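You operate a simulated robot arm through the tools that you are given. There is no shell and no other tool. Be economical: measure what you need, move in short steps, check, and stop when the job is done.

The job below is to be done with a simulated robot arm. You get a single attempt, and the scene is never put back.

## Task
Take the white air cartridge and put it in the blue crate.

Only the result counts: the job must be done as asked and must still hold three seconds after the hand-in. Knocking over, shifting, dropping, spilling or breaking anything else fails it.

## Robot
A 6-joint arm with a two-finger parallel gripper on a trunk, on a base that drives. Base frame: it is fixed to the floor where the robot stands at the start and does not move with it; the origin is under the middle of the robot, x ahead of it, y to its left, z up. Readings come in m, degrees, newtons and seconds.
With the tool pointing down near the work surface it reaches from about 0.26 to 0.68 m from the robot's upright axis, wherever it stands. Its first joint turns from -166.0 to 166.0 degrees. Places, roughly: blue crate [1, -2.5, 1.25]. Payload 4.1 kg.
The tool frame sits at the grasp point between the pads (the TCP): z along the fingers, y along the line on which they close. The tips reach 0.023 m beyond it. The gripper opens to 0.094 m. The fingers are 0.038 m wide and 0.01 m thick; the gripper's body (0.054 by 0.096 m) begins 0.039 m behind the TCP.
Orientation is told as [roll, pitch, yaw] about the base's x, y, z axes, in that order, counted from this pose: with the fingers straight down and closing along the base's y, the tool's x points along the base's -x, its y along +y and its z along -z.

## Interface
- The arm moves only by the tool jog_arm. Its argument "commands" is a list that holds one entry, the list of rows, each a list of 7 numbers: the shift along the tool's x, y, z in m, then the turn, a rotation vector about the tool's x, y, z in degrees, then the gripper command, from -1 (fully open) to 1 (shut), values between in proportion. In form: [[[dx, dy, dz, rx, ry, rz, jaw], ...]]. A call has 1 to 12 rows; each row shifts and turns the commanded pose from where the row before left it, along the tool's axes as they then stand. Rows are played at 5 a second. More than 0.05 m and 8.6 degrees between two rows, or a gripper value outside its range, and nothing of the call is played. A pose out of reach is approached as far as the arm can. The call stops where the force on the tool passes 40 N (or 10 N more than at its start, if that is more) or the arm is blocked; 0.2 s more then pass. The fingers move at their own pace (about 0.045 m/s each) and stop on an object; they squeeze with about 21 N. The grip force told is the motor's: it shows also when the fingers shut on nothing. Time passes only in rows, and 0.2 s behind the last, so rows that do not move let the fingers close. It gives the time, the measured TCP pose, the force on the tool (base axes), the opening and the grip force at its end, in the units of the frame above (readings bear some noise).
- Cameras (640 x 400 px; columns grow to the right, rows downward): "scene" is now at [0.0057, 0.1435, 1.2587]; the picture's right is [-0.29, -0.96, 0.00], its down [-0.69, 0.21, -0.69] and it looks along [0.66, -0.20, -0.72] (base axes); focal length 258 px, centre (320, 200). "wrist" rides on the gripper at [0.086, 0.016, -0.074] in the tool frame; the picture's right is [-0.18, 0.98, 0.00], its down [-0.58, -0.11, -0.81] and it looks along [-0.79, -0.15, 0.59] (tool axes); focal length 243 px, centre (320, 200). There is no depth. A picture from a camera that has moved, and an enlarged one, comes with that camera's place and axes in the base frame and with its lens. The place of the scene camera against the robot may be out by one fixed shift of up to 0.018 m in any direction.
- grab_frame(camera): a new picture of that camera. It takes no simulated time.
- move_column(by): slides the trunk up (or, below 0, down) by that many m; the arm and the scene camera ride with it, the base frame stays. It gives what a move gives, with no picture.
- roll_base(legs): drives the robot by 1 to 6 legs, each [ahead, turn to the left] in m and degrees, along the robot's own axes; the way and the turn of a leg run together, so that a leg with both is an arc; at most 1.5 m and 180 degrees a leg. The arm and the cameras ride along, it lands a little off, and it stops where it bumps. It gives what a move gives.
- head_to(pan, tilt): turns the head with the scene camera to pan (to the left, within 155 degrees either way) and tilt (down, from -29 to 69), counted from straight ahead of the robot. It gives what a move gives.
- close_up(camera, box): a new picture of the part [left, top, right, bottom] of that camera's present view, enlarged. It takes no simulated time.
- finish_job(): hands the job in; it is judged then, once.

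Work in short steps. Places have to be worked out from the pictures, the camera data and where the tool is seen: move nearer, look again, correct. Check each grasp and each placing, and mend what went wrong. You have 120 turns and 78 pictures in all, those below and enlarged ones among them. Open the gripper and draw the arm clear of the work before you hand the job in, unless the task says otherwise; then end with one line.

The tools are called by a JSON object that holds its "api" and its "payload". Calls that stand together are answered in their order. jog_arm: Moves the arm, as the interface text tells. Its arguments: {"type":"object","properties":{"commands":{"type":"array","items":{"type":"array","items":{"type":"array","items":{"type":"number"}}}}},"required":["commands"]} The other tools are called the same way: move_column (by) slides the trunk up or down; roll_base (legs) drives the base; head_to (pan, tilt) turns the head that bears the scene camera; grab_frame (camera) takes a picture; close_up (camera, box) takes an enlarged picture of a part of a camera's view; finish_job () hands the job in.

At the start:

```text
clock: 0.0
eef_pos: [0.4513, -0.0404, 0.7112]
orientation: [0.2, 0.0, 0.0]
contact_force: [0.3, 0.1, -2.1]
gripper_width: 0.0941
grasp_force: 0.0
trunk travel left (down, up): [-0.225, 0.365]
robot x, y, heading: [0.0008, -0.0051, -0.1]
head pan, tilt: [-16.9, 46.4]
```

scene: 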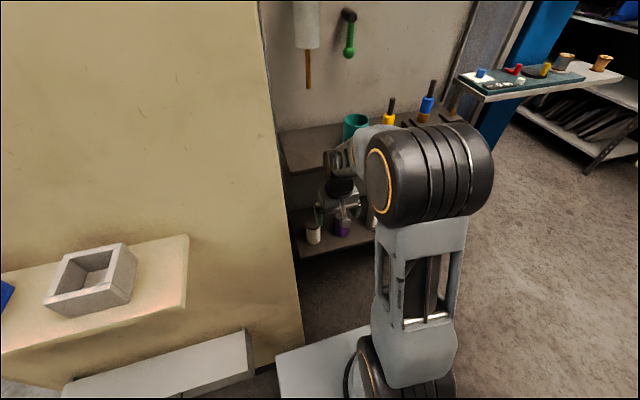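
wrist: 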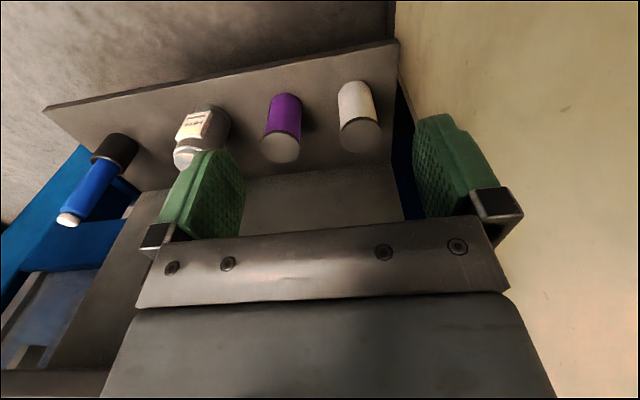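

The wrist picture is upside down (its down is base up); it shows a shelf row with a white cylinder, a purple one, a labelled one and a blue one. I enlarge both to tell what they are.

{"api": "close_up", "payload": {"camera": "wrist", "box": [40, 40, 420, 278]}}

{"api": "close_up", "payload": {"camera": "scene", "box": [260, 90, 460, 270]}}

```text
1.68 times, centred on (230, 159) of wrist
camera zoom: at [0.3653, -0.0234, 0.7857], right [0.18, 0.98, 0.0], down [0.58, -0.11, 0.81], along [0.79, -0.15, -0.59], focal length 408 px, centre (471, 269)
```

zoom: 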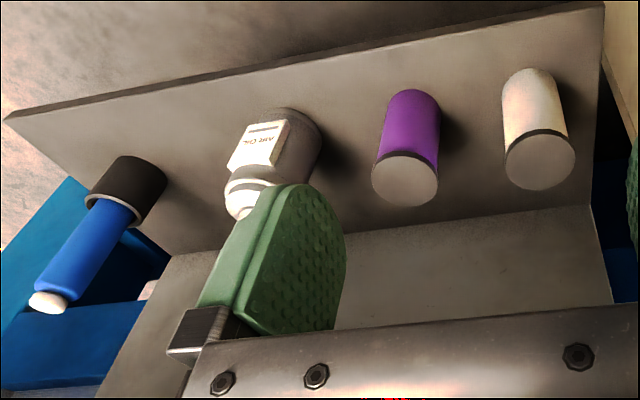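

```text
2.22 times, centred on (360, 180) of scene
camera zoom: at [0.0057, 0.1435, 1.2587], right [-0.29, -0.96, 0.0], down [-0.69, 0.21, -0.69], along [0.66, -0.2, -0.72], focal length 573 px, centre (231, 244)
```

zoom: 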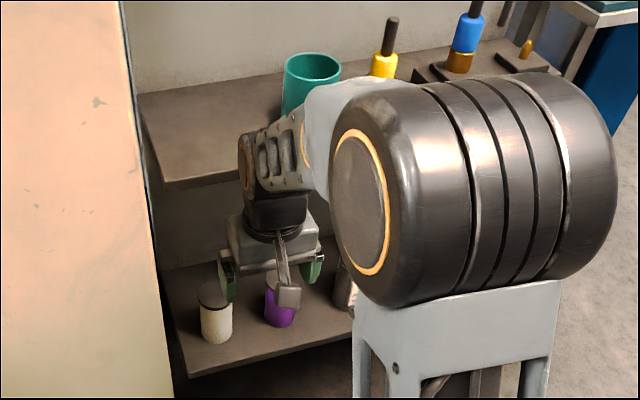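

The white cylinder (next to the purple one, both cartridge-shaped) is near [0.6, -0.01], top ~0.48, and an upper shelf may hang over it. I draw the arm back for a clear view.

{"api": "jog_arm", "payload": {"commands": [[[0.04, 0, 0, 0, 0, 0, -1], [0.04, 0, 0, 0, 0, 0, -1], [0.04, 0, 0, 0, 0, 0, -1], [0.03, 0, 0, 0, 0, 0, -1]]]}}

{"api": "grab_frame", "payload": {"camera": "wrist"}}

{"api": "grab_frame", "payload": {"camera": "scene"}}

```text
clock: 1.0
eef_pos: [0.3035, -0.0402, 0.714]
orientation: [0.0, 0.0, 0.0]
contact_force: [0.1, -0.4, -0.3]
gripper_width: 0.0939
grasp_force: 0.0
trunk travel left (down, up): [-0.225, 0.365]
robot x, y, heading: [0.0011, -0.0028, 0.2]
head pan, tilt: [-16.9, 46.4]
```

```text
73 pictures are left
camera wrist: at [0.2171, -0.0243, 0.7872], right [0.18, 0.98, 0.0], down [0.58, -0.11, 0.81], along [0.79, -0.15, -0.59], focal length 243 px, centre (320, 200)
```

wrist: 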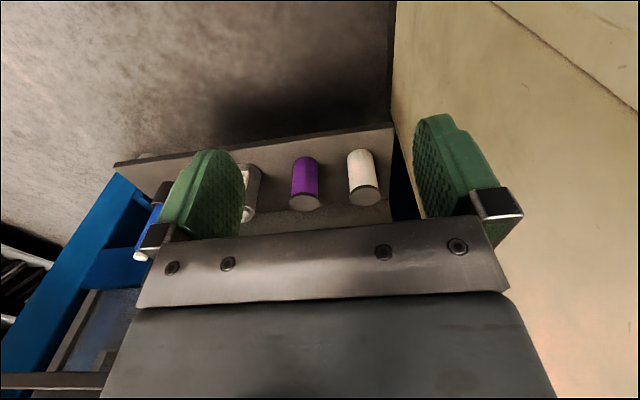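

```text
72 pictures are left
camera scene: at [0.006, 0.1435, 1.2587], right [-0.29, -0.96, 0.0], down [-0.69, 0.21, -0.69], along [0.66, -0.2, -0.72], focal length 258 px, centre (320, 200)
```

scene: 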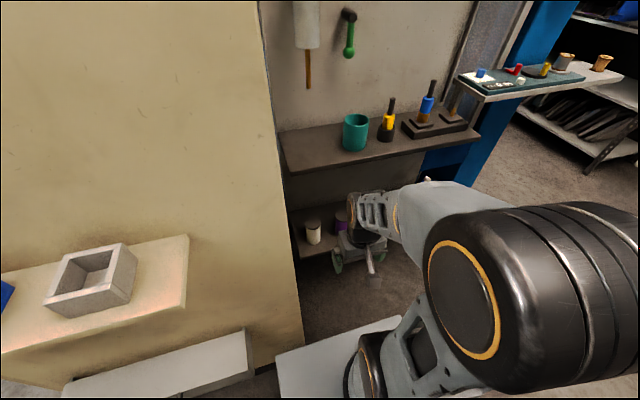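

The shelf holding the cartridges is z≈0.40 from x≈0.525 back to 0.78, with an upper shelf (front x≈0.556, z≈0.77) partly over them; the white one stands at about [0.578, -0.008], top ≈0.5. I'll tilt the tool 45° forward so it can go in under the upper shelf.

{"api": "jog_arm", "payload": {"commands": [[[-0.04, 0, 0, 0, 0, 0, -1], [-0.04, 0, 0.01, 0, 0, 0, -1], [0, 0, 0, 0, -7.5, 0, -1], [0, 0, 0, 0, -7.5, 0, -1], [0, 0, 0, 0, -7.5, 0, -1], [0, 0, 0, 0, -7.5, 0, -1], [0, 0, 0, 0, -7.5, 0, -1], [0, 0, 0, 0, -7.5, 0, -1]]]}}

{"api": "grab_frame", "payload": {"camera": "wrist"}}

{"api": "grab_frame", "payload": {"camera": "scene"}}

```text
clock: 2.8
eef_pos: [0.4094, -0.038, 0.708]
orientation: [2.2, -35.5, -0.2]
contact_force: [-0.2, 0.9, -0.5]
gripper_width: 0.0941
grasp_force: 0.1
out of reach, approached as far as the arm can: row 6, 7, 8
trunk travel left (down, up): [-0.225, 0.365]
robot x, y, heading: [0.0008, -0.0037, -0.0]
head pan, tilt: [-16.9, 46.4]
```

```text
71 pictures are left
camera wrist: at [0.296, -0.0239, 0.7181], right [0.13, 0.98, 0.14], down [0.01, -0.14, 0.99], along [0.99, -0.13, -0.03], focal length 243 px, centre (320, 200)
```

wrist: 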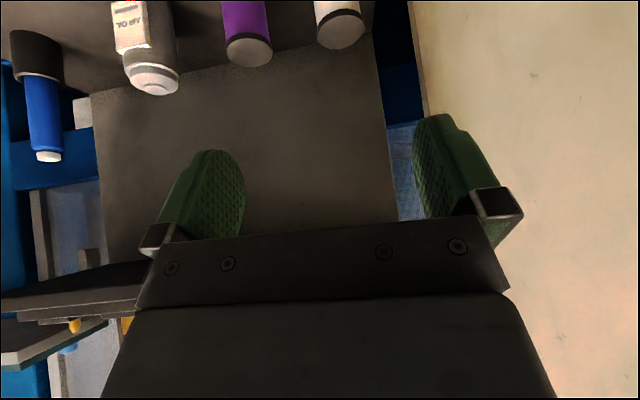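

```text
70 pictures are left
camera scene: at [0.0057, 0.1435, 1.2587], right [-0.29, -0.96, 0.0], down [-0.69, 0.21, -0.69], along [0.66, -0.2, -0.72], focal length 258 px, centre (320, 200)
```

scene: 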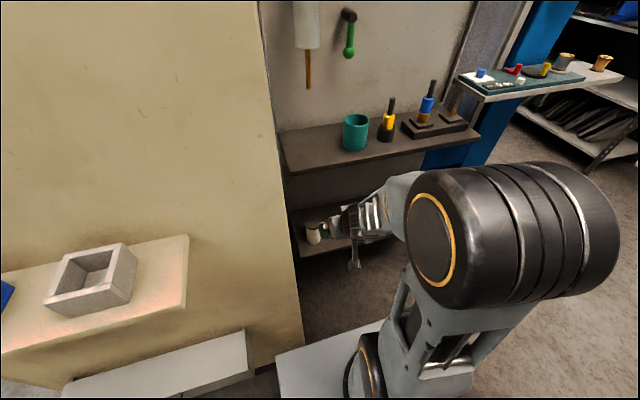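

The tilt reached ~36° at this height, and there are dark-capped white and purple cartridges plus an "AIR OIL" bottle. I enlarge the objects, and lower the trunk for a flatter approach.

{"api": "close_up", "payload": {"camera": "wrist", "box": [0, 0, 400, 180]}}

{"api": "move_column", "payload": {"by": -0.19}}

{"api": "grab_frame", "payload": {"camera": "wrist"}}

{"api": "grab_frame", "payload": {"camera": "scene"}}

```text
1.60 times, centred on (200, 90) of wrist
camera zoom: at [0.296, -0.0239, 0.7181], right [0.13, 0.98, 0.14], down [0.01, -0.14, 0.99], along [0.99, -0.13, -0.03], focal length 388 px, centre (512, 376)
```

zoom: 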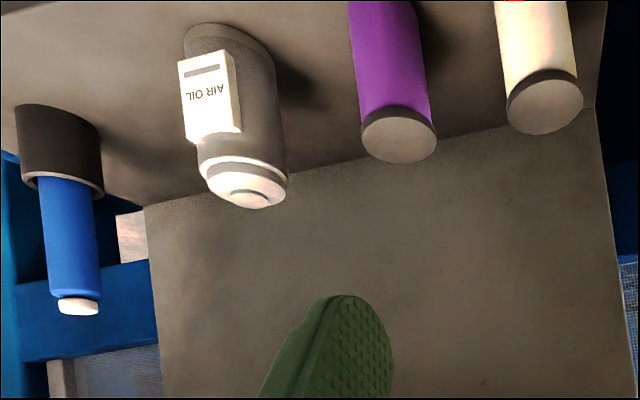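

```text
clock: 4.9
eef_pos: [0.4096, -0.0375, 0.5182]
orientation: [2.4, -35.5, -0.1]
contact_force: [-0.5, 0.1, 0.5]
gripper_width: 0.094
grasp_force: 0.1
trunk travel left (down, up): [-0.035, 0.555]
robot x, y, heading: [0.002, -0.0035, 0.1]
head pan, tilt: [-16.9, 46.4]
```

```text
68 pictures are left
camera wrist: at [0.2961, -0.0239, 0.5282], right [0.13, 0.98, 0.14], down [0.01, -0.14, 0.99], along [0.99, -0.13, -0.02], focal length 243 px, centre (320, 200)
```

wrist: 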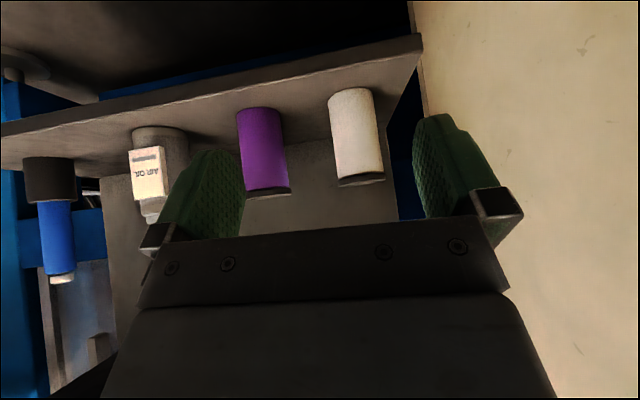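

```text
67 pictures are left
camera scene: at [0.0057, 0.1435, 1.0688], right [-0.29, -0.96, 0.0], down [-0.69, 0.21, -0.69], along [0.66, -0.2, -0.72], focal length 258 px, centre (320, 200)
```

scene: 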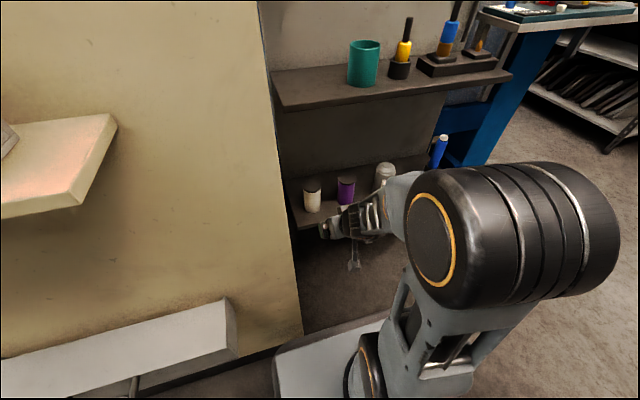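

Triangulating the two wrist views puts the white cartridge at [0.597, -0.009], standing z 0.40–0.504, ≈0.057 m thick. I move ahead 0.13 m and sideways +0.029 with open fingers, then check.

{"api": "jog_arm", "payload": {"commands": [[[0, 0.029, 0, 0, 0, 0, -1], [-0.0265, 0, 0.0189, 0, 0, 0, -1], [-0.0265, 0, 0.0189, 0, 0, 0, -1], [-0.0265, 0, 0.0189, 0, 0, 0, -1], [-0.0265, 0, 0.0189, 0, 0, 0, -1], [0, 0, 0, 0, 0, 0, -1]]]}}

{"api": "grab_frame", "payload": {"camera": "wrist"}}

{"api": "grab_frame", "payload": {"camera": "scene"}}

```text
clock: 6.3
eef_pos: [0.5426, -0.0054, 0.5197]
orientation: [2.2, -35.4, 0.0]
contact_force: [0.1, -0.3, -0.2]
gripper_width: 0.0939
grasp_force: 0.0
out of reach, approached as far as the arm can: row 1
trunk travel left (down, up): [-0.035, 0.555]
robot x, y, heading: [-0.0017, -0.0022, -0.0]
head pan, tilt: [-16.9, 46.4]
```

```text
66 pictures are left
camera wrist: at [0.4301, 0.0085, 0.5303], right [0.13, 0.98, 0.14], down [0.01, -0.14, 0.99], along [0.99, -0.13, -0.02], focal length 243 px, centre (320, 200)
```

wrist: 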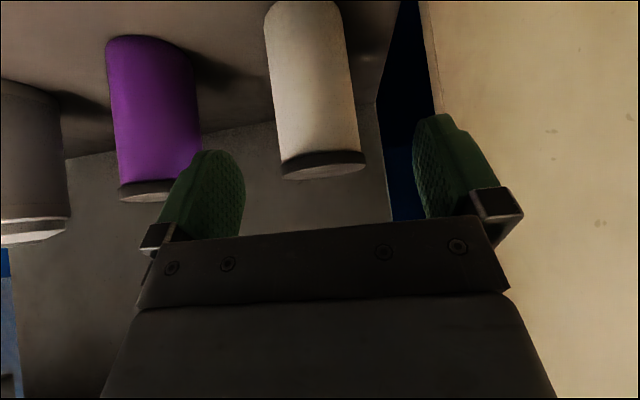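

```text
65 pictures are left
camera scene: at [0.0057, 0.1435, 1.0687], right [-0.29, -0.96, 0.0], down [-0.69, 0.21, -0.69], along [0.66, -0.2, -0.72], focal length 258 px, centre (320, 200)
```

scene: 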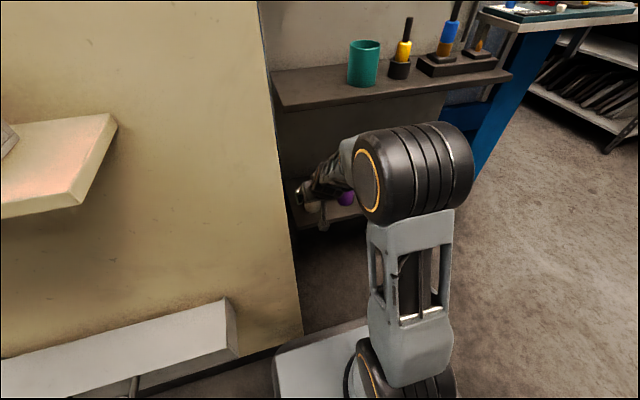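

Cartridge still reads at about [0.593, -0.008]; tool is aligned at y=-0.005. I go ahead 0.05 m, then down ~0.03, and stop on any force.

{"api": "jog_arm", "payload": {"commands": [[[-0.0135, -0.001, 0.0097, 0, 0, 0, -1], [-0.0135, -0.001, 0.0097, 0, 0, 0, -1], [-0.0135, -0.001, 0.0097, 0, 0, 0, -1], [0.006, 0, 0.0085, 0, 0, 0, -1], [0.006, 0, 0.0085, 0, 0, 0, -1], [0.006, 0, 0.0085, 0, 0, 0, -1], [0, 0, 0, 0, 0, 0, -1]]]}}

{"api": "grab_frame", "payload": {"camera": "wrist"}}

```text
clock: 7.9
eef_pos: [0.5943, -0.007, 0.4892]
orientation: [2.1, -35.5, -0.1]
contact_force: [-0.6, -0.3, 0.2]
gripper_width: 0.0942
grasp_force: 0.1
trunk travel left (down, up): [-0.035, 0.555]
robot x, y, heading: [-0.0021, 0.0016, -0.2]
head pan, tilt: [-16.9, 46.4]
```

```text
64 pictures are left
camera wrist: at [0.4804, 0.0063, 0.4996], right [0.13, 0.98, 0.14], down [0.01, -0.14, 0.99], along [0.99, -0.13, -0.03], focal length 243 px, centre (320, 200)
```

wrist: 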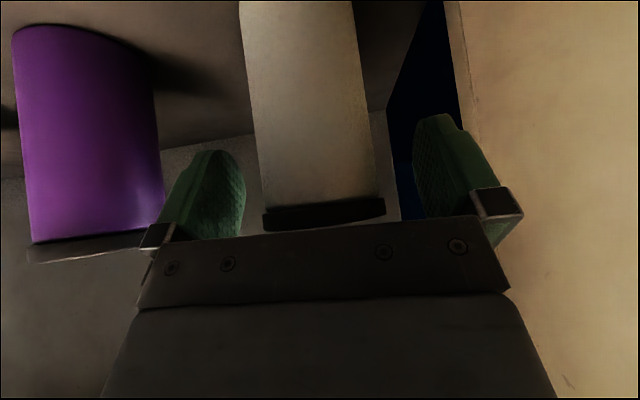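

The cartridge lies between the pads with no contact force. I close the gripper.

{"api": "jog_arm", "payload": {"commands": [[[0, 0, 0, 0, 0, 0, 0.2], [0, 0, 0, 0, 0, 0, 1], [0, 0, 0, 0, 0, 0, 1], [0, 0, 0, 0, 0, 0, 1], [0, 0, 0, 0, 0, 0, 1]]]}}

{"api": "grab_frame", "payload": {"camera": "wrist"}}

```text
clock: 9.1
eef_pos: [0.5939, -0.0076, 0.4898]
orientation: [2.1, -35.6, 0.0]
contact_force: [0.1, -0.1, 1.3]
gripper_width: 0.053
grasp_force: 21.5
trunk travel left (down, up): [-0.035, 0.555]
robot x, y, heading: [0.0008, -0.0028, -0.2]
head pan, tilt: [-16.9, 46.4]
```

```text
63 pictures are left
camera wrist: at [0.4804, 0.0063, 0.5], right [0.13, 0.98, 0.14], down [0.01, -0.14, 0.99], along [0.99, -0.13, -0.02], focal length 243 px, centre (320, 200)
```

wrist: 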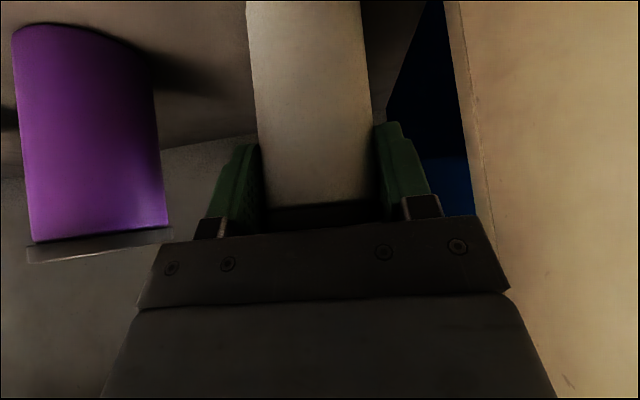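

Gripped at 0.053 m with 21 N. I lift 0.04 m and pull straight back 0.2 m.

{"api": "jog_arm", "payload": {"commands": [[[-0.0116, 0, -0.0163, 0, 0, 0, 1], [-0.0116, 0, -0.0163, 0, 0, 0, 1], [0.0204, 0, -0.0145, 0, 0, 0, 1], [0.0204, 0, -0.0145, 0, 0, 0, 1], [0.0204, 0, -0.0145, 0, 0, 0, 1], [0.0204, 0, -0.0145, 0, 0, 0, 1], [0.0204, 0, -0.0145, 0, 0, 0, 1], [0.0204, 0, -0.0145, 0, 0, 0, 1], [0.0204, 0, -0.0145, 0, 0, 0, 1], [0, 0, 0, 0, 0, 0, 1]]]}}

{"api": "grab_frame", "payload": {"camera": "wrist"}}

{"api": "grab_frame", "payload": {"camera": "scene"}}

```text
clock: 11.3
eef_pos: [0.4186, -0.0119, 0.529]
orientation: [2.2, -35.5, 0.0]
contact_force: [0.3, 0.4, -2.0]
gripper_width: 0.0531
grasp_force: 21.5
trunk travel left (down, up): [-0.035, 0.555]
robot x, y, heading: [0.0004, -0.0043, -0.1]
head pan, tilt: [-16.9, 46.4]
```

```text
62 pictures are left
camera wrist: at [0.3054, 0.0013, 0.5402], right [0.13, 0.98, 0.14], down [0.01, -0.14, 0.99], along [0.99, -0.13, -0.03], focal length 243 px, centre (320, 200)
```

wrist: 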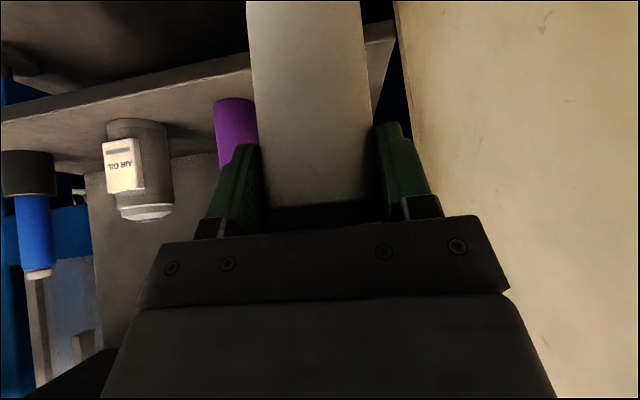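

```text
61 pictures are left
camera scene: at [0.0058, 0.1435, 1.0687], right [-0.29, -0.96, 0.0], down [-0.69, 0.21, -0.69], along [0.66, -0.2, -0.72], focal length 258 px, centre (320, 200)
```

scene: 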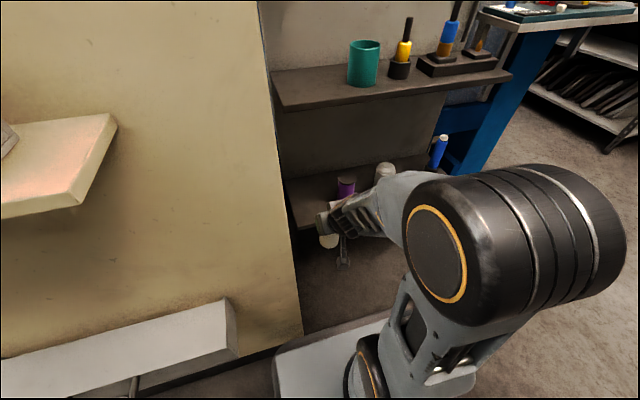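

The cartridge is held. I look toward the crate and around before driving.

{"api": "head_to", "payload": {"pan": -65, "tilt": 15}}

{"api": "grab_frame", "payload": {"camera": "scene"}}

{"api": "head_to", "payload": {"pan": -140, "tilt": 30}}

{"api": "grab_frame", "payload": {"camera": "scene"}}

{"api": "head_to", "payload": {"pan": 150, "tilt": 30}}

{"api": "grab_frame", "payload": {"camera": "scene"}}

```text
clock: 12.4
eef_pos: [0.4188, -0.0134, 0.529]
orientation: [2.3, -35.5, -0.1]
contact_force: [-1.0, 0.0, -0.6]
gripper_width: 0.0528
grasp_force: 21.2
trunk travel left (down, up): [-0.035, 0.555]
robot x, y, heading: [-0.0001, -0.0047, -0.0]
head pan, tilt: [-65.0, 15.0]
```

```text
60 pictures are left
camera scene: at [-0.0314, 0.0821, 1.1174], right [-0.91, -0.42, 0.0], down [-0.11, 0.23, -0.97], along [0.41, -0.88, -0.26], focal length 258 px, centre (320, 200)
```

scene: 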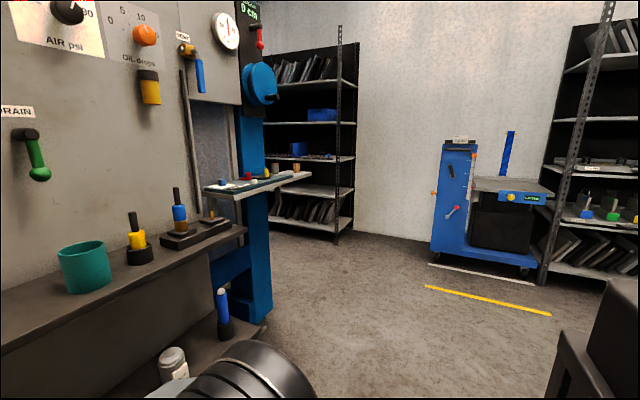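

```text
clock: 13.9
eef_pos: [0.4197, -0.0126, 0.5295]
orientation: [2.2, -35.4, -0.1]
contact_force: [-0.5, 1.2, -0.1]
gripper_width: 0.0531
grasp_force: 21.4
trunk travel left (down, up): [-0.035, 0.555]
robot x, y, heading: [-0.001, -0.0004, -0.0]
head pan, tilt: [-140.0, 30.0]
```

```text
59 pictures are left
camera scene: at [-0.1402, 0.1086, 1.0933], right [-0.64, 0.77, 0.0], down [0.38, 0.32, -0.87], along [-0.66, -0.56, -0.5], focal length 258 px, centre (320, 200)
```

scene: 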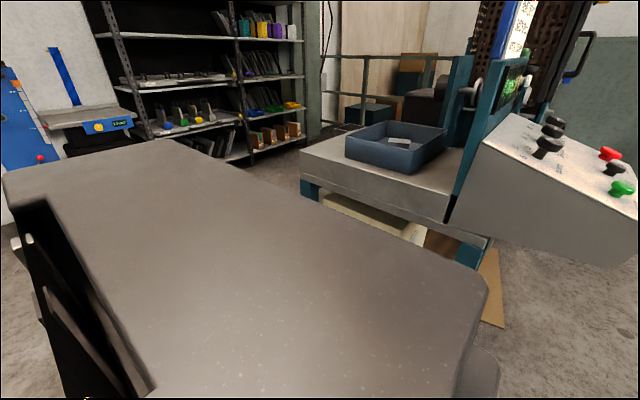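

```text
clock: 17.9
eef_pos: [0.4203, -0.0125, 0.5299]
orientation: [2.2, -35.6, -0.1]
contact_force: [-0.4, -0.4, -1.2]
gripper_width: 0.0528
grasp_force: 20.8
trunk travel left (down, up): [-0.035, 0.555]
robot x, y, heading: [-0.0029, 0.0025, -0.1]
head pan, tilt: [150.0, 30.0]
```

```text
58 pictures are left
camera scene: at [-0.1493, 0.212, 1.0933], right [0.5, 0.87, 0.0], down [0.43, -0.25, -0.87], along [-0.75, 0.43, -0.5], focal length 258 px, centre (320, 200)
```

scene: 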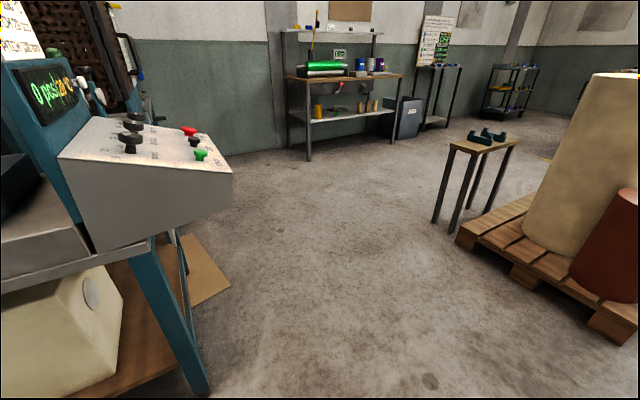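

A blue crate shows on the far shelf rack at about pixel (320,115) of the first view, as the hint says (the tray on the machine behind is another one). I need to see what the grey plate close on my right-rear is, and zoom on the rack.

{"api": "head_to", "payload": {"pan": -110, "tilt": 50}}

{"api": "grab_frame", "payload": {"camera": "scene"}}

{"api": "head_to", "payload": {"pan": -65, "tilt": 15}}

{"api": "close_up", "payload": {"camera": "scene", "box": [180, 0, 400, 260]}}

{"api": "head_to", "payload": {"pan": -65, "tilt": 55}}

{"api": "grab_frame", "payload": {"camera": "scene"}}

```text
clock: 21.5
eef_pos: [0.4206, -0.012, 0.53]
orientation: [2.3, -35.5, -0.1]
contact_force: [-0.3, -0.1, -1.0]
gripper_width: 0.0531
grasp_force: 21.0
trunk travel left (down, up): [-0.035, 0.555]
robot x, y, heading: [-0.0008, -0.0, -0.1]
head pan, tilt: [-110.0, 50.0]
```

```text
57 pictures are left
camera scene: at [-0.0973, 0.0944, 1.0638], right [-0.94, 0.34, 0.0], down [0.26, 0.72, -0.64], along [-0.22, -0.6, -0.77], focal length 258 px, centre (320, 200)
```

scene: 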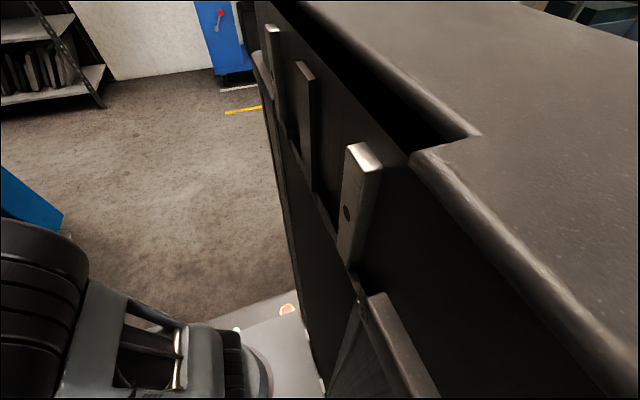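

```text
clock: 22.6
eef_pos: [0.4181, -0.0118, 0.5296]
orientation: [2.3, -35.5, -0.1]
contact_force: [-0.7, -1.0, -1.0]
gripper_width: 0.0531
grasp_force: 21.1
trunk travel left (down, up): [-0.035, 0.555]
robot x, y, heading: [0.0037, 0.0001, 0.0]
head pan, tilt: [-65.0, 15.0]
```

```text
1.54 times, centred on (290, 130) of scene
camera zoom: at [-0.0316, 0.0821, 1.1174], right [-0.91, -0.42, 0.0], down [-0.11, 0.24, -0.97], along [0.41, -0.88, -0.26], focal length 397 px, centre (366, 308)
```

zoom: 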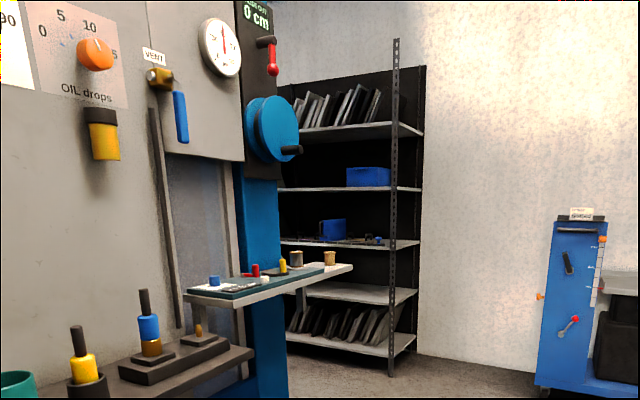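

```text
clock: 23.7
eef_pos: [0.4187, -0.0128, 0.5296]
orientation: [2.3, -35.5, -0.1]
contact_force: [-0.7, -0.4, -1.0]
gripper_width: 0.0532
grasp_force: 21.3
trunk travel left (down, up): [-0.035, 0.555]
robot x, y, heading: [0.0025, -0.0025, 0.1]
head pan, tilt: [-65.0, 55.0]
```

```text
55 pictures are left
camera scene: at [-0.0405, 0.1013, 1.0573], right [-0.91, -0.42, 0.0], down [-0.35, 0.74, -0.57], along [0.24, -0.52, -0.82], focal length 258 px, centre (320, 200)
```

scene: 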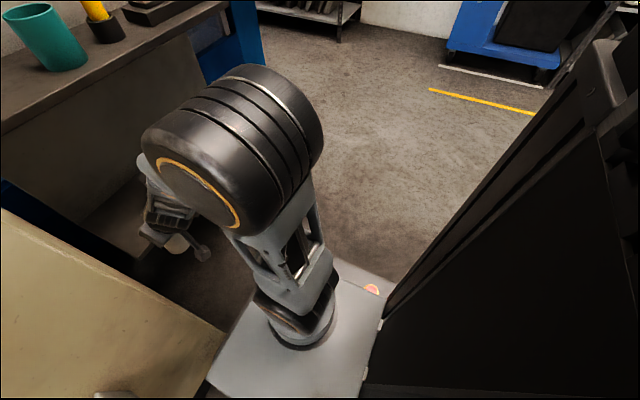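

The dark body next to the camera is my own column (its edge lies at a constant [-0.09,-0.03]). The crate's ray gives about [1.1,-2.4,1.27] on a rack whose near front post is at about [0.85,-2.2], and a tool table ends near [0.77,-1.43]. I raise the trunk and look left, and downward, for driving clearances.

{"api": "move_column", "payload": {"by": 0.45}}

{"api": "head_to", "payload": {"pan": 60, "tilt": 50}}

{"api": "grab_frame", "payload": {"camera": "scene"}}

{"api": "head_to", "payload": {"pan": -150, "tilt": 50}}

{"api": "grab_frame", "payload": {"camera": "scene"}}

{"api": "head_to", "payload": {"pan": -70, "tilt": 40}}

{"api": "grab_frame", "payload": {"camera": "scene"}}

```text
refused: 0.45 is not a number from -0.4 to 0.4
```

```text
clock: 25.8
eef_pos: [0.4195, -0.0117, 0.5284]
orientation: [2.3, -35.4, -0.2]
contact_force: [0.0, -0.5, -1.8]
gripper_width: 0.0531
grasp_force: 20.9
trunk travel left (down, up): [-0.035, 0.555]
robot x, y, heading: [-0.0025, -0.0077, 0.0]
head pan, tilt: [60.0, 50.0]
```

```text
54 pictures are left
camera scene: at [-0.0324, 0.2334, 1.0638], right [0.87, -0.5, 0.0], down [-0.38, -0.66, -0.64], along [0.32, 0.56, -0.77], focal length 258 px, centre (320, 200)
```

scene: 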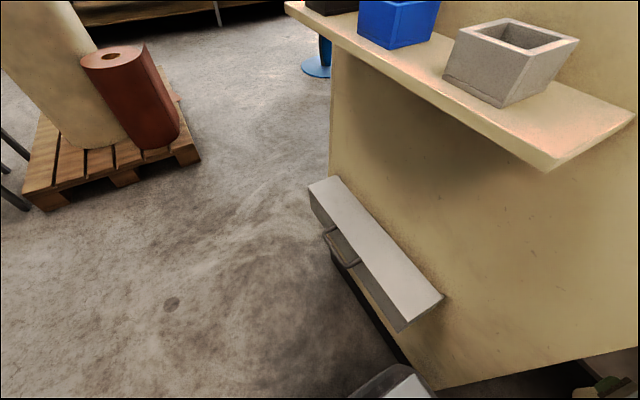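

```text
clock: 28.8
eef_pos: [0.4199, -0.0129, 0.5303]
orientation: [2.3, -35.6, -0.1]
contact_force: [0.3, 0.5, -1.3]
gripper_width: 0.0532
grasp_force: 21.0
trunk travel left (down, up): [-0.035, 0.555]
robot x, y, heading: [0.0014, -0.0025, -0.2]
head pan, tilt: [-150.0, 50.0]
```

```text
53 pictures are left
camera scene: at [-0.1377, 0.1282, 1.0638], right [-0.5, 0.87, 0.0], down [0.66, 0.38, -0.64], along [-0.56, -0.32, -0.77], focal length 258 px, centre (320, 200)
```

scene: 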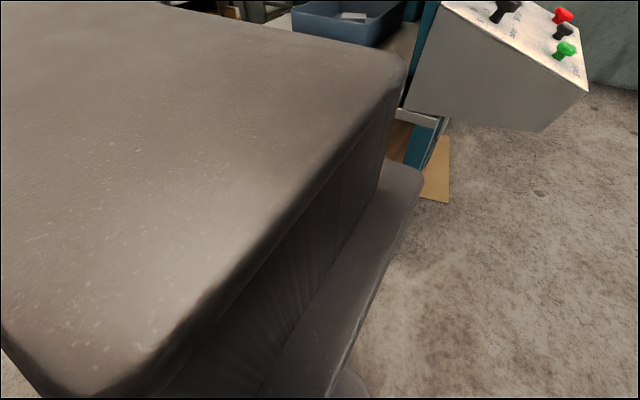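

```text
clock: 30.3
eef_pos: [0.4201, -0.0127, 0.5298]
orientation: [2.4, -35.5, 0.0]
contact_force: [-0.4, 0.0, -1.2]
gripper_width: 0.0528
grasp_force: 21.1
trunk travel left (down, up): [-0.035, 0.555]
robot x, y, heading: [0.0003, -0.002, 0.1]
head pan, tilt: [-70.0, 40.0]
```

```text
52 pictures are left
camera scene: at [-0.042, 0.0868, 1.0779], right [-0.94, -0.34, 0.0], down [-0.22, 0.6, -0.77], along [0.26, -0.72, -0.64], focal length 258 px, centre (320, 200)
```

scene: 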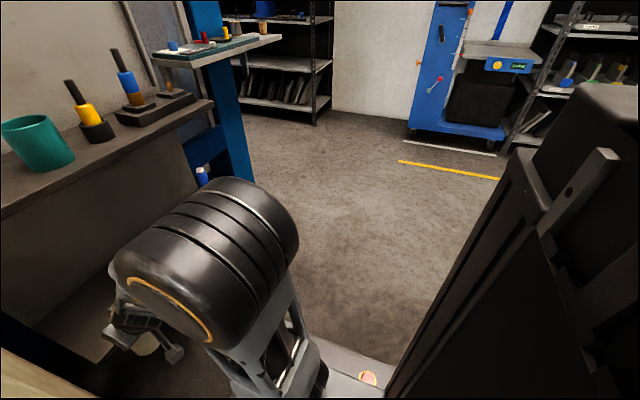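

Cabinet shelf corner is at about [0.18, 0.27] left of me, so turning in place is tight: I want to back off some first. I raise the trunk for a better view over my own column and of the rear.

{"api": "move_column", "payload": {"by": 0.38}}

{"api": "head_to", "payload": {"pan": -150, "tilt": 50}}

{"api": "grab_frame", "payload": {"camera": "scene"}}

{"api": "head_to", "payload": {"pan": -80, "tilt": 45}}

{"api": "grab_frame", "payload": {"camera": "scene"}}

```text
clock: 34.0
eef_pos: [0.4182, -0.0123, 0.9103]
orientation: [2.3, -35.5, -0.1]
contact_force: [-0.1, 1.0, -1.0]
gripper_width: 0.0531
grasp_force: 20.4
trunk travel left (down, up): [-0.415, 0.175]
robot x, y, heading: [0.002, -0.0009, 0.3]
head pan, tilt: [-70.0, 40.0]
```

```text
clock: 35.5
eef_pos: [0.4196, -0.0122, 0.9102]
orientation: [2.3, -35.5, -0.1]
contact_force: [0.8, -0.3, -1.2]
gripper_width: 0.0531
grasp_force: 21.2
trunk travel left (down, up): [-0.415, 0.175]
robot x, y, heading: [-0.0033, -0.0026, -0.1]
head pan, tilt: [-150.0, 50.0]
```

```text
51 pictures are left
camera scene: at [-0.1376, 0.1282, 1.4438], right [-0.5, 0.87, 0.0], down [0.66, 0.38, -0.64], along [-0.56, -0.32, -0.77], focal length 258 px, centre (320, 200)
```

scene: 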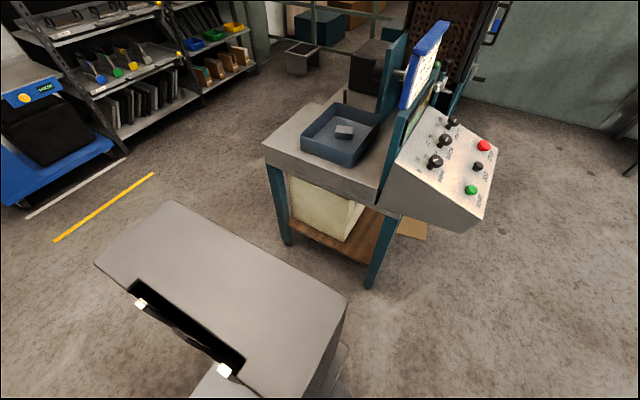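

```text
clock: 36.9
eef_pos: [0.4191, -0.0124, 0.9102]
orientation: [2.3, -35.5, 0.0]
contact_force: [-0.1, 1.2, -1.2]
gripper_width: 0.053
grasp_force: 21.2
trunk travel left (down, up): [-0.415, 0.175]
robot x, y, heading: [0.0028, 0.0004, 0.0]
head pan, tilt: [-80.0, 45.0]
```

```text
50 pictures are left
camera scene: at [-0.0569, 0.0867, 1.4507], right [-0.98, -0.17, 0.0], down [-0.12, 0.7, -0.71], along [0.12, -0.7, -0.71], focal length 258 px, centre (320, 200)
```

scene: 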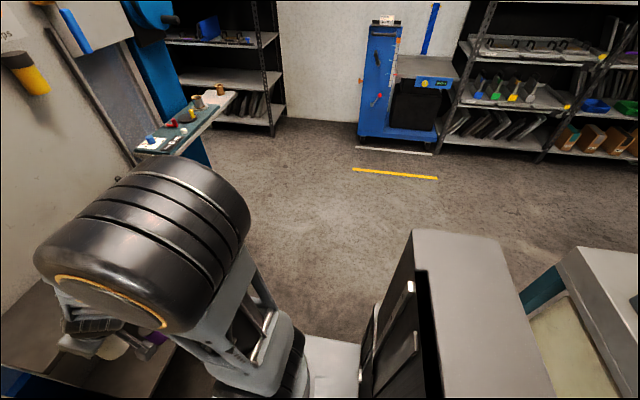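

Now it's clear: my column spans x −0.12..−0.30, and the machine behind stands at x≈−0.75, so backing 0.2 m is safe. I back off, then turn right ~72° toward the rack.

{"api": "roll_base", "payload": {"legs": [[-0.2, 0], [0, -72]]}}

{"api": "head_to", "payload": {"pan": 0, "tilt": 25}}

{"api": "grab_frame", "payload": {"camera": "scene"}}

```text
clock: 41.6
eef_pos: [-0.0733, -0.4023, 0.9105]
orientation: [2.3, -35.5, -71.3]
contact_force: [-0.1, -1.2, -1.2]
gripper_width: 0.0529
grasp_force: 21.0
trunk travel left (down, up): [-0.415, 0.175]
robot x, y, heading: [-0.1971, -0.0005, -71.1]
head pan, tilt: [-80.0, 45.0]
```

```text
clock: 43.1
eef_pos: [-0.0722, -0.4012, 0.9095]
orientation: [2.4, -35.4, -71.2]
contact_force: [0.3, -0.5, -1.0]
gripper_width: 0.0528
grasp_force: 21.2
trunk travel left (down, up): [-0.415, 0.175]
robot x, y, heading: [-0.1972, -0.0001, -71.1]
head pan, tilt: [0.0, 25.0]
```

```text
49 pictures are left
camera scene: at [-0.0415, 0.0239, 1.4812], right [-0.95, -0.32, 0.0], down [-0.14, 0.4, -0.91], along [0.29, -0.86, -0.42], focal length 258 px, centre (320, 200)
```

scene: 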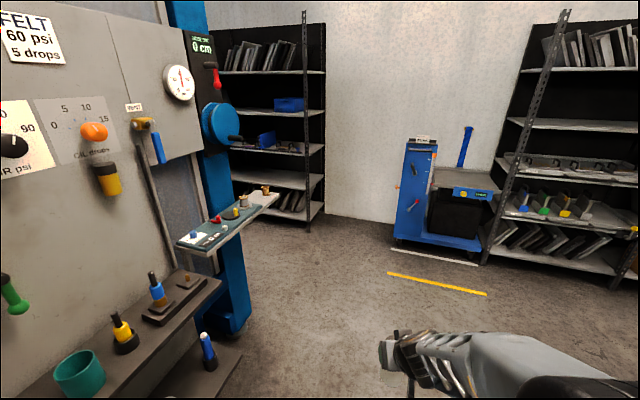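

Crate re-triangulates to ≈[1.13, -2.46, 1.27]; rack front plane y≈-2.2 with post at x≈0.865; the tool table spans y −0.57..−1.3 at x≥0.66. I drive 1.62 m along the current heading, through free floor, then look.

{"api": "roll_base", "payload": {"legs": [[1.0, 0], [0.62, 0]]}}

{"api": "head_to", "payload": {"pan": 20, "tilt": 20}}

{"api": "grab_frame", "payload": {"camera": "scene"}}

{"api": "head_to", "payload": {"pan": 75, "tilt": 40}}

{"api": "grab_frame", "payload": {"camera": "scene"}}

```text
clock: 51.5
eef_pos: [0.4522, -1.9519, 0.9091]
orientation: [2.2, -35.4, -71.2]
contact_force: [0.7, 0.8, -1.2]
gripper_width: 0.0532
grasp_force: 20.8
trunk travel left (down, up): [-0.415, 0.175]
robot x, y, heading: [0.3266, -1.5525, -70.9]
head pan, tilt: [0.0, 25.0]
```

```text
clock: 52.3
eef_pos: [0.4506, -1.9522, 0.9099]
orientation: [2.2, -35.5, -71.0]
contact_force: [-0.5, -0.2, -1.2]
gripper_width: 0.0529
grasp_force: 20.8
trunk travel left (down, up): [-0.415, 0.175]
robot x, y, heading: [0.325, -1.5549, -71.0]
head pan, tilt: [20.0, 20.0]
```

```text
48 pictures are left
camera scene: at [0.5107, -1.5118, 1.4893], right [-0.78, -0.63, 0.0], down [-0.21, 0.27, -0.94], along [0.59, -0.73, -0.34], focal length 258 px, centre (320, 200)
```

scene: 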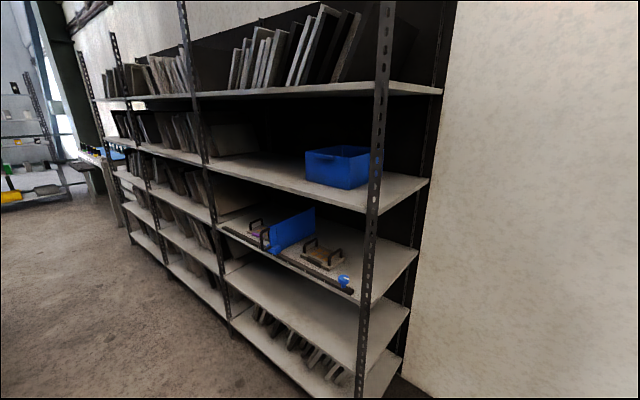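

```text
clock: 53.5
eef_pos: [0.4521, -1.9522, 0.9098]
orientation: [2.4, -35.5, -71.1]
contact_force: [-0.3, 0.0, -1.0]
gripper_width: 0.053
grasp_force: 21.2
trunk travel left (down, up): [-0.415, 0.175]
robot x, y, heading: [0.3255, -1.5594, -70.8]
head pan, tilt: [75.0, 40.0]
```

```text
47 pictures are left
camera scene: at [0.537, -1.4335, 1.458], right [0.07, -1.0, 0.0], down [-0.64, -0.04, -0.77], along [0.76, 0.05, -0.64], focal length 258 px, centre (320, 200)
```

scene: 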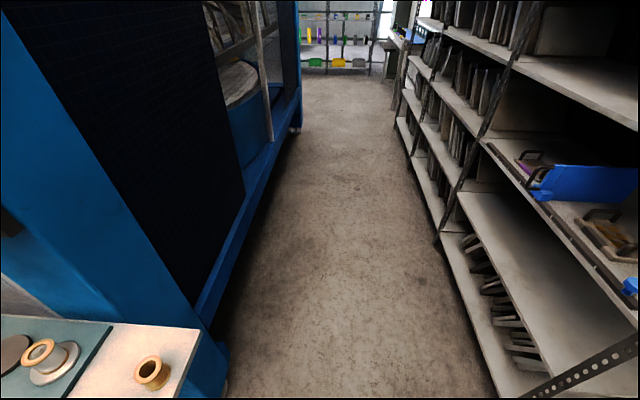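

The aisle between machine (y≈-0.8) and rack is wide; the tool table ends at y≈-1.155. I zoom on the crate for its geometry.

{"api": "head_to", "payload": {"pan": 28, "tilt": 15}}

{"api": "close_up", "payload": {"camera": "scene", "box": [260, 60, 560, 260]}}

```text
clock: 54.7
eef_pos: [0.4517, -1.9527, 0.9098]
orientation: [2.3, -35.5, -71.1]
contact_force: [0.1, 0.1, -1.6]
gripper_width: 0.053
grasp_force: 20.9
trunk travel left (down, up): [-0.415, 0.175]
robot x, y, heading: [0.3229, -1.5524, -71.2]
head pan, tilt: [28.0, 15.0]
```

```text
2.00 times, centred on (410, 160) of scene
camera zoom: at [0.5205, -1.503, 1.4974], right [-0.68, -0.73, 0.0], down [-0.19, 0.18, -0.97], along [0.71, -0.66, -0.26], focal length 516 px, centre (140, 280)
```

zoom: 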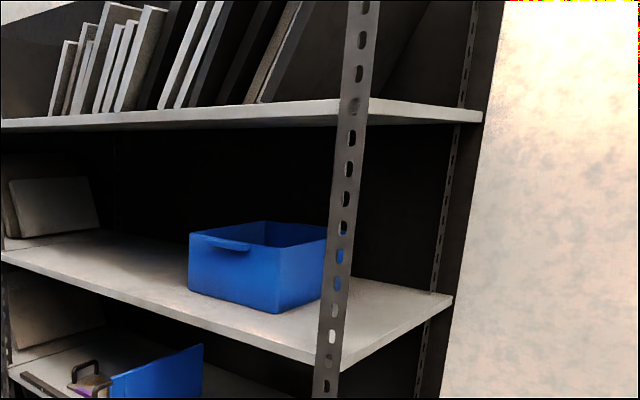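

Crate: x 1.01–1.22, y −2.30..−2.55, shelf z≈1.19, rim ≈1.32, with the next shelf's underside ≈1.51, so I'll go in with the tool almost level. I drive to about [1.08,-1.6] and face the rack.

{"api": "roll_base", "payload": {"legs": [[0, 67.5], [0.755, 0]]}}

{"api": "head_to", "payload": {"pan": -70, "tilt": 25}}

{"api": "grab_frame", "payload": {"camera": "scene"}}

```text
clock: 61.7
eef_pos: [1.5027, -1.6492, 0.9095]
orientation: [2.3, -35.5, -4.4]
contact_force: [0.3, 0.8, -1.2]
gripper_width: 0.0532
grasp_force: 21.2
trunk travel left (down, up): [-0.415, 0.175]
robot x, y, heading: [1.0865, -1.6019, -4.4]
head pan, tilt: [28.0, 15.0]
```

```text
clock: 63.5
eef_pos: [1.5025, -1.6492, 0.9088]
orientation: [2.3, -35.4, -4.3]
contact_force: [-0.2, 0.1, -0.4]
gripper_width: 0.0531
grasp_force: 20.8
trunk travel left (down, up): [-0.415, 0.175]
robot x, y, heading: [1.0838, -1.6072, -4.3]
head pan, tilt: [-70.0, 25.0]
```

```text
45 pictures are left
camera scene: at [1.0519, -1.5229, 1.4813], right [-0.96, -0.27, 0.0], down [-0.12, 0.41, -0.91], along [0.25, -0.87, -0.42], focal length 258 px, centre (320, 200)
```

scene: 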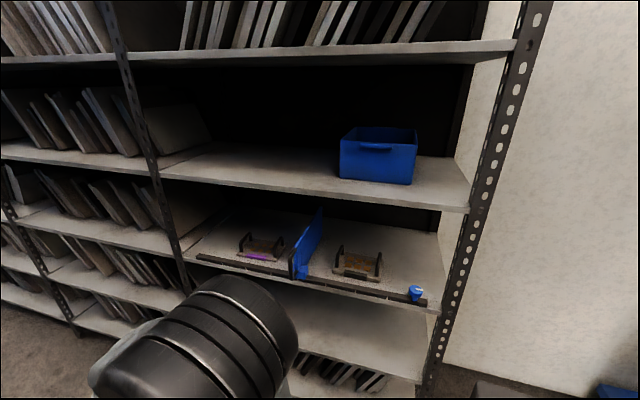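

Crate confirmed: x 0.99–1.21, y −2.30..−2.57, rim ≈1.31; shelf edge y≈-2.19, shelf above at 1.51. Turning right to face it.

{"api": "roll_base", "payload": {"legs": [[0, -85.5]]}}

{"api": "move_column", "payload": {"by": 0.17}}

{"api": "head_to", "payload": {"pan": 0, "tilt": 35}}

{"api": "grab_frame", "payload": {"camera": "scene"}}

{"api": "grab_frame", "payload": {"camera": "wrist"}}

```text
clock: 67.5
eef_pos: [1.0823, -2.0266, 0.9108]
orientation: [2.4, -35.5, -89.0]
contact_force: [-0.1, 0.0, -0.6]
gripper_width: 0.0528
grasp_force: 20.6
trunk travel left (down, up): [-0.415, 0.175]
robot x, y, heading: [1.0859, -1.6059, -88.9]
head pan, tilt: [-70.0, 25.0]
```

```text
clock: 69.4
eef_pos: [1.0841, -2.0266, 1.0792]
orientation: [2.2, -35.4, -88.9]
contact_force: [0.8, 0.3, -1.3]
gripper_width: 0.0532
grasp_force: 20.4
trunk travel left (down, up): [-0.585, 0.005]
robot x, y, heading: [1.0823, -1.6069, -88.6]
head pan, tilt: [-70.0, 25.0]
```

```text
clock: 70.8
eef_pos: [1.0831, -2.0258, 1.0807]
orientation: [2.2, -35.5, -89.0]
contact_force: [0.4, -0.3, -0.9]
gripper_width: 0.053
grasp_force: 21.3
trunk travel left (down, up): [-0.585, 0.005]
robot x, y, heading: [1.0848, -1.6083, -88.9]
head pan, tilt: [0.0, 35.0]
```

```text
44 pictures are left
camera scene: at [1.2413, -1.6296, 1.6355], right [-1.0, -0.02, 0.0], down [-0.01, 0.57, -0.82], along [0.02, -0.82, -0.57], focal length 258 px, centre (320, 200)
```

scene: 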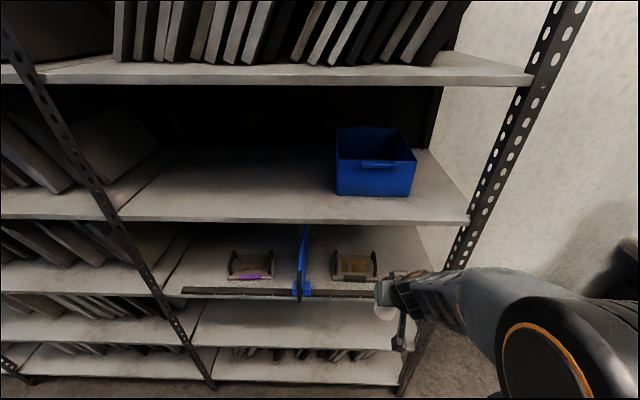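

```text
43 pictures are left
camera wrist: at [1.095, -1.9115, 1.0902], right [0.98, -0.11, 0.14], down [-0.14, -0.01, 0.99], along [-0.11, -0.99, -0.03], focal length 243 px, centre (320, 200)
```

wrist: 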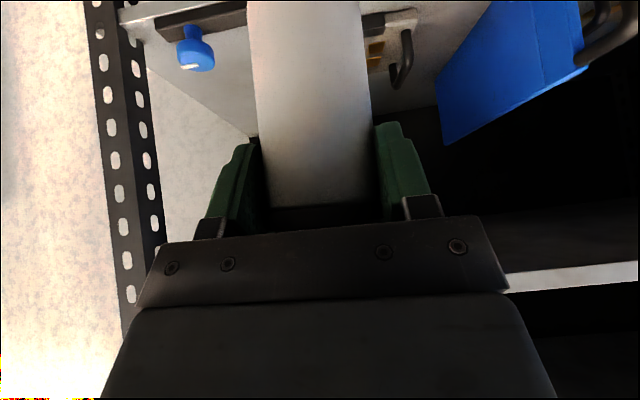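

TCP x=1.083 matches the crate centre (~1.09). I raise the tool 0.34 m straight up in front of the rack, keeping the tilt.

{"api": "jog_arm", "payload": {"commands": [[[-0.028, 0, -0.0395, 0, 0, 0, 1], [-0.028, 0, -0.0395, 0, 0, 0, 1], [-0.028, 0, -0.0395, 0, 0, 0, 1], [-0.028, 0, -0.0395, 0, 0, 0, 1], [-0.028, 0, -0.0395, 0, 0, 0, 1], [-0.028, 0, -0.0395, 0, 0, 0, 1], [-0.028, 0, -0.0395, 0, 0, 0, 1], [0, 0, 0, 0, 0, 0, 1]]]}}

{"api": "grab_frame", "payload": {"camera": "scene"}}

```text
clock: 72.6
eef_pos: [1.0723, -2.0254, 1.42]
orientation: [2.3, -35.5, -89.0]
contact_force: [-0.8, -0.1, -0.6]
gripper_width: 0.0528
grasp_force: 20.8
trunk travel left (down, up): [-0.585, 0.005]
robot x, y, heading: [1.0846, -1.6052, -89.0]
head pan, tilt: [0.0, 35.0]
```

```text
42 pictures are left
camera scene: at [1.2414, -1.6295, 1.6355], right [-1.0, -0.02, 0.0], down [-0.01, 0.57, -0.82], along [0.02, -0.82, -0.57], focal length 258 px, centre (320, 200)
```

scene: 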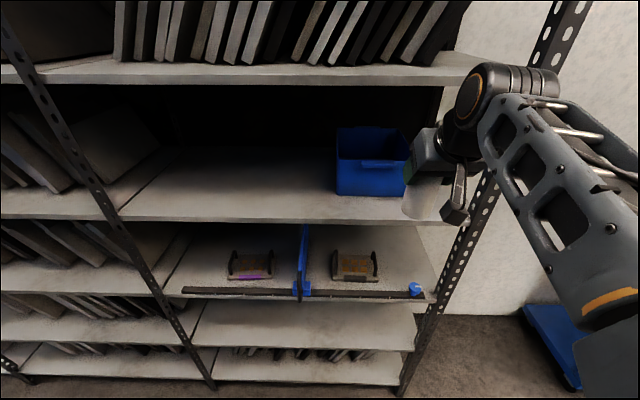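

The arm came up cleanly; the forearm comes from below, the wrist drum is ~0.05 in radius. Now I level the tool by 52° about its closing axis.

{"api": "jog_arm", "payload": {"commands": [[[0, 0, 0, 0, -7.5, 0, 1], [0, 0, 0, 0, -7.5, 0, 1], [0, 0, 0, 0, -7.5, 0, 1], [0, 0, 0, 0, -7.5, 0, 1], [0, 0, 0, 0, -7.5, 0, 1], [0, 0, 0, 0, -7.5, 0, 1], [0, 0, 0, 0, -7, 0, 1], [0, 0, 0, 0, 0, 0, 1]]]}}

{"api": "grab_frame", "payload": {"camera": "scene"}}

{"api": "grab_frame", "payload": {"camera": "wrist"}}

```text
clock: 74.4
eef_pos: [1.0766, -2.0245, 1.4178]
orientation: [18.1, -84.1, -104.9]
contact_force: [-0.2, -0.7, -1.8]
gripper_width: 0.0529
grasp_force: 20.8
out of reach, approached as far as the arm can: row 7
trunk travel left (down, up): [-0.585, 0.005]
robot x, y, heading: [1.0894, -1.604, -88.6]
head pan, tilt: [0.0, 35.0]
```

```text
41 pictures are left
camera scene: at [1.2413, -1.6295, 1.6355], right [-1.0, -0.02, 0.0], down [-0.01, 0.57, -0.82], along [0.02, -0.82, -0.57], focal length 258 px, centre (320, 200)
```

scene: 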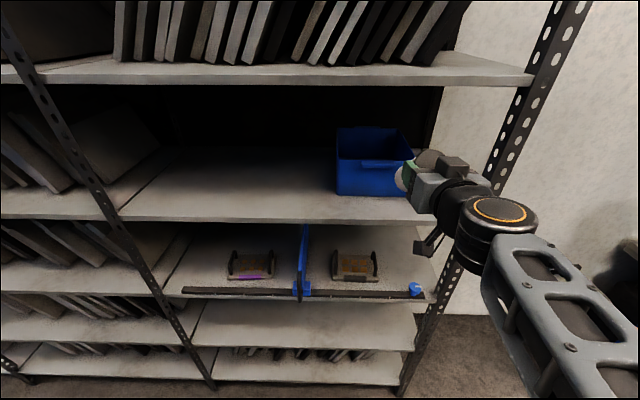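

```text
40 pictures are left
camera wrist: at [1.0898, -1.9408, 1.34], right [0.98, 0.03, 0.22], down [-0.17, 0.74, 0.66], along [-0.14, -0.68, 0.72], focal length 243 px, centre (320, 200)
```

wrist: 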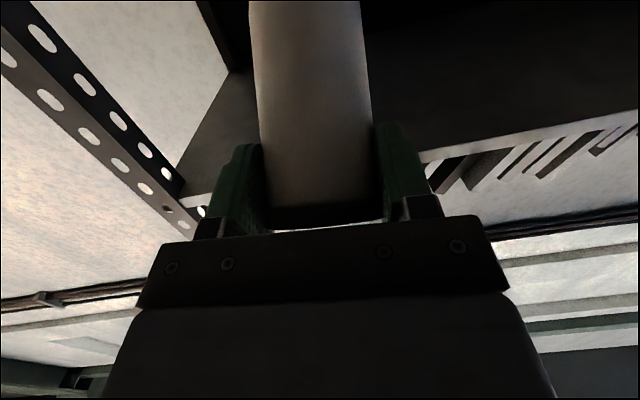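

The tool is now nearly level (pointing [0.06,-0.99,-0.10]) at z 1.418: cartridge low point ≈1.335, over the rim (1.31), and wrist top under the 1.51 shelf. I drive the base 0.12 m nearer so the reach is comfortable.

{"api": "roll_base", "payload": {"legs": [[0.12, 0]]}}

{"api": "close_up", "payload": {"camera": "scene", "box": [300, 60, 580, 240]}}

```text
clock: 75.7
eef_pos: [1.0778, -2.1442, 1.4176]
orientation: [18.3, -83.9, -105.2]
contact_force: [-0.3, 0.1, -1.0]
gripper_width: 0.0531
grasp_force: 21.1
trunk travel left (down, up): [-0.585, 0.005]
robot x, y, heading: [1.09, -1.723, -89.0]
head pan, tilt: [0.0, 35.0]
```

```text
2.22 times, centred on (440, 150) of scene
camera zoom: at [1.2436, -1.7492, 1.6355], right [-1.0, -0.02, 0.0], down [-0.01, 0.57, -0.82], along [0.02, -0.82, -0.57], focal length 573 px, centre (53, 311)
```

zoom: 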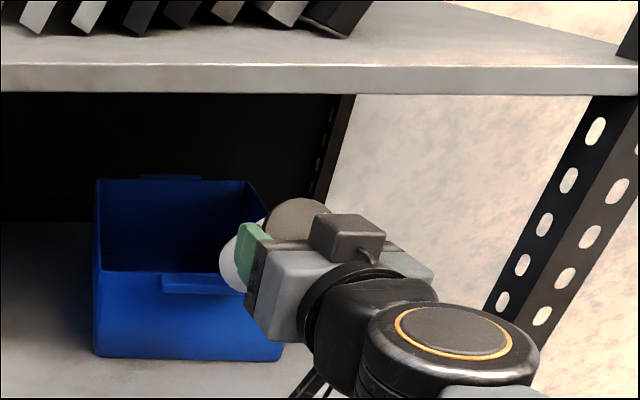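

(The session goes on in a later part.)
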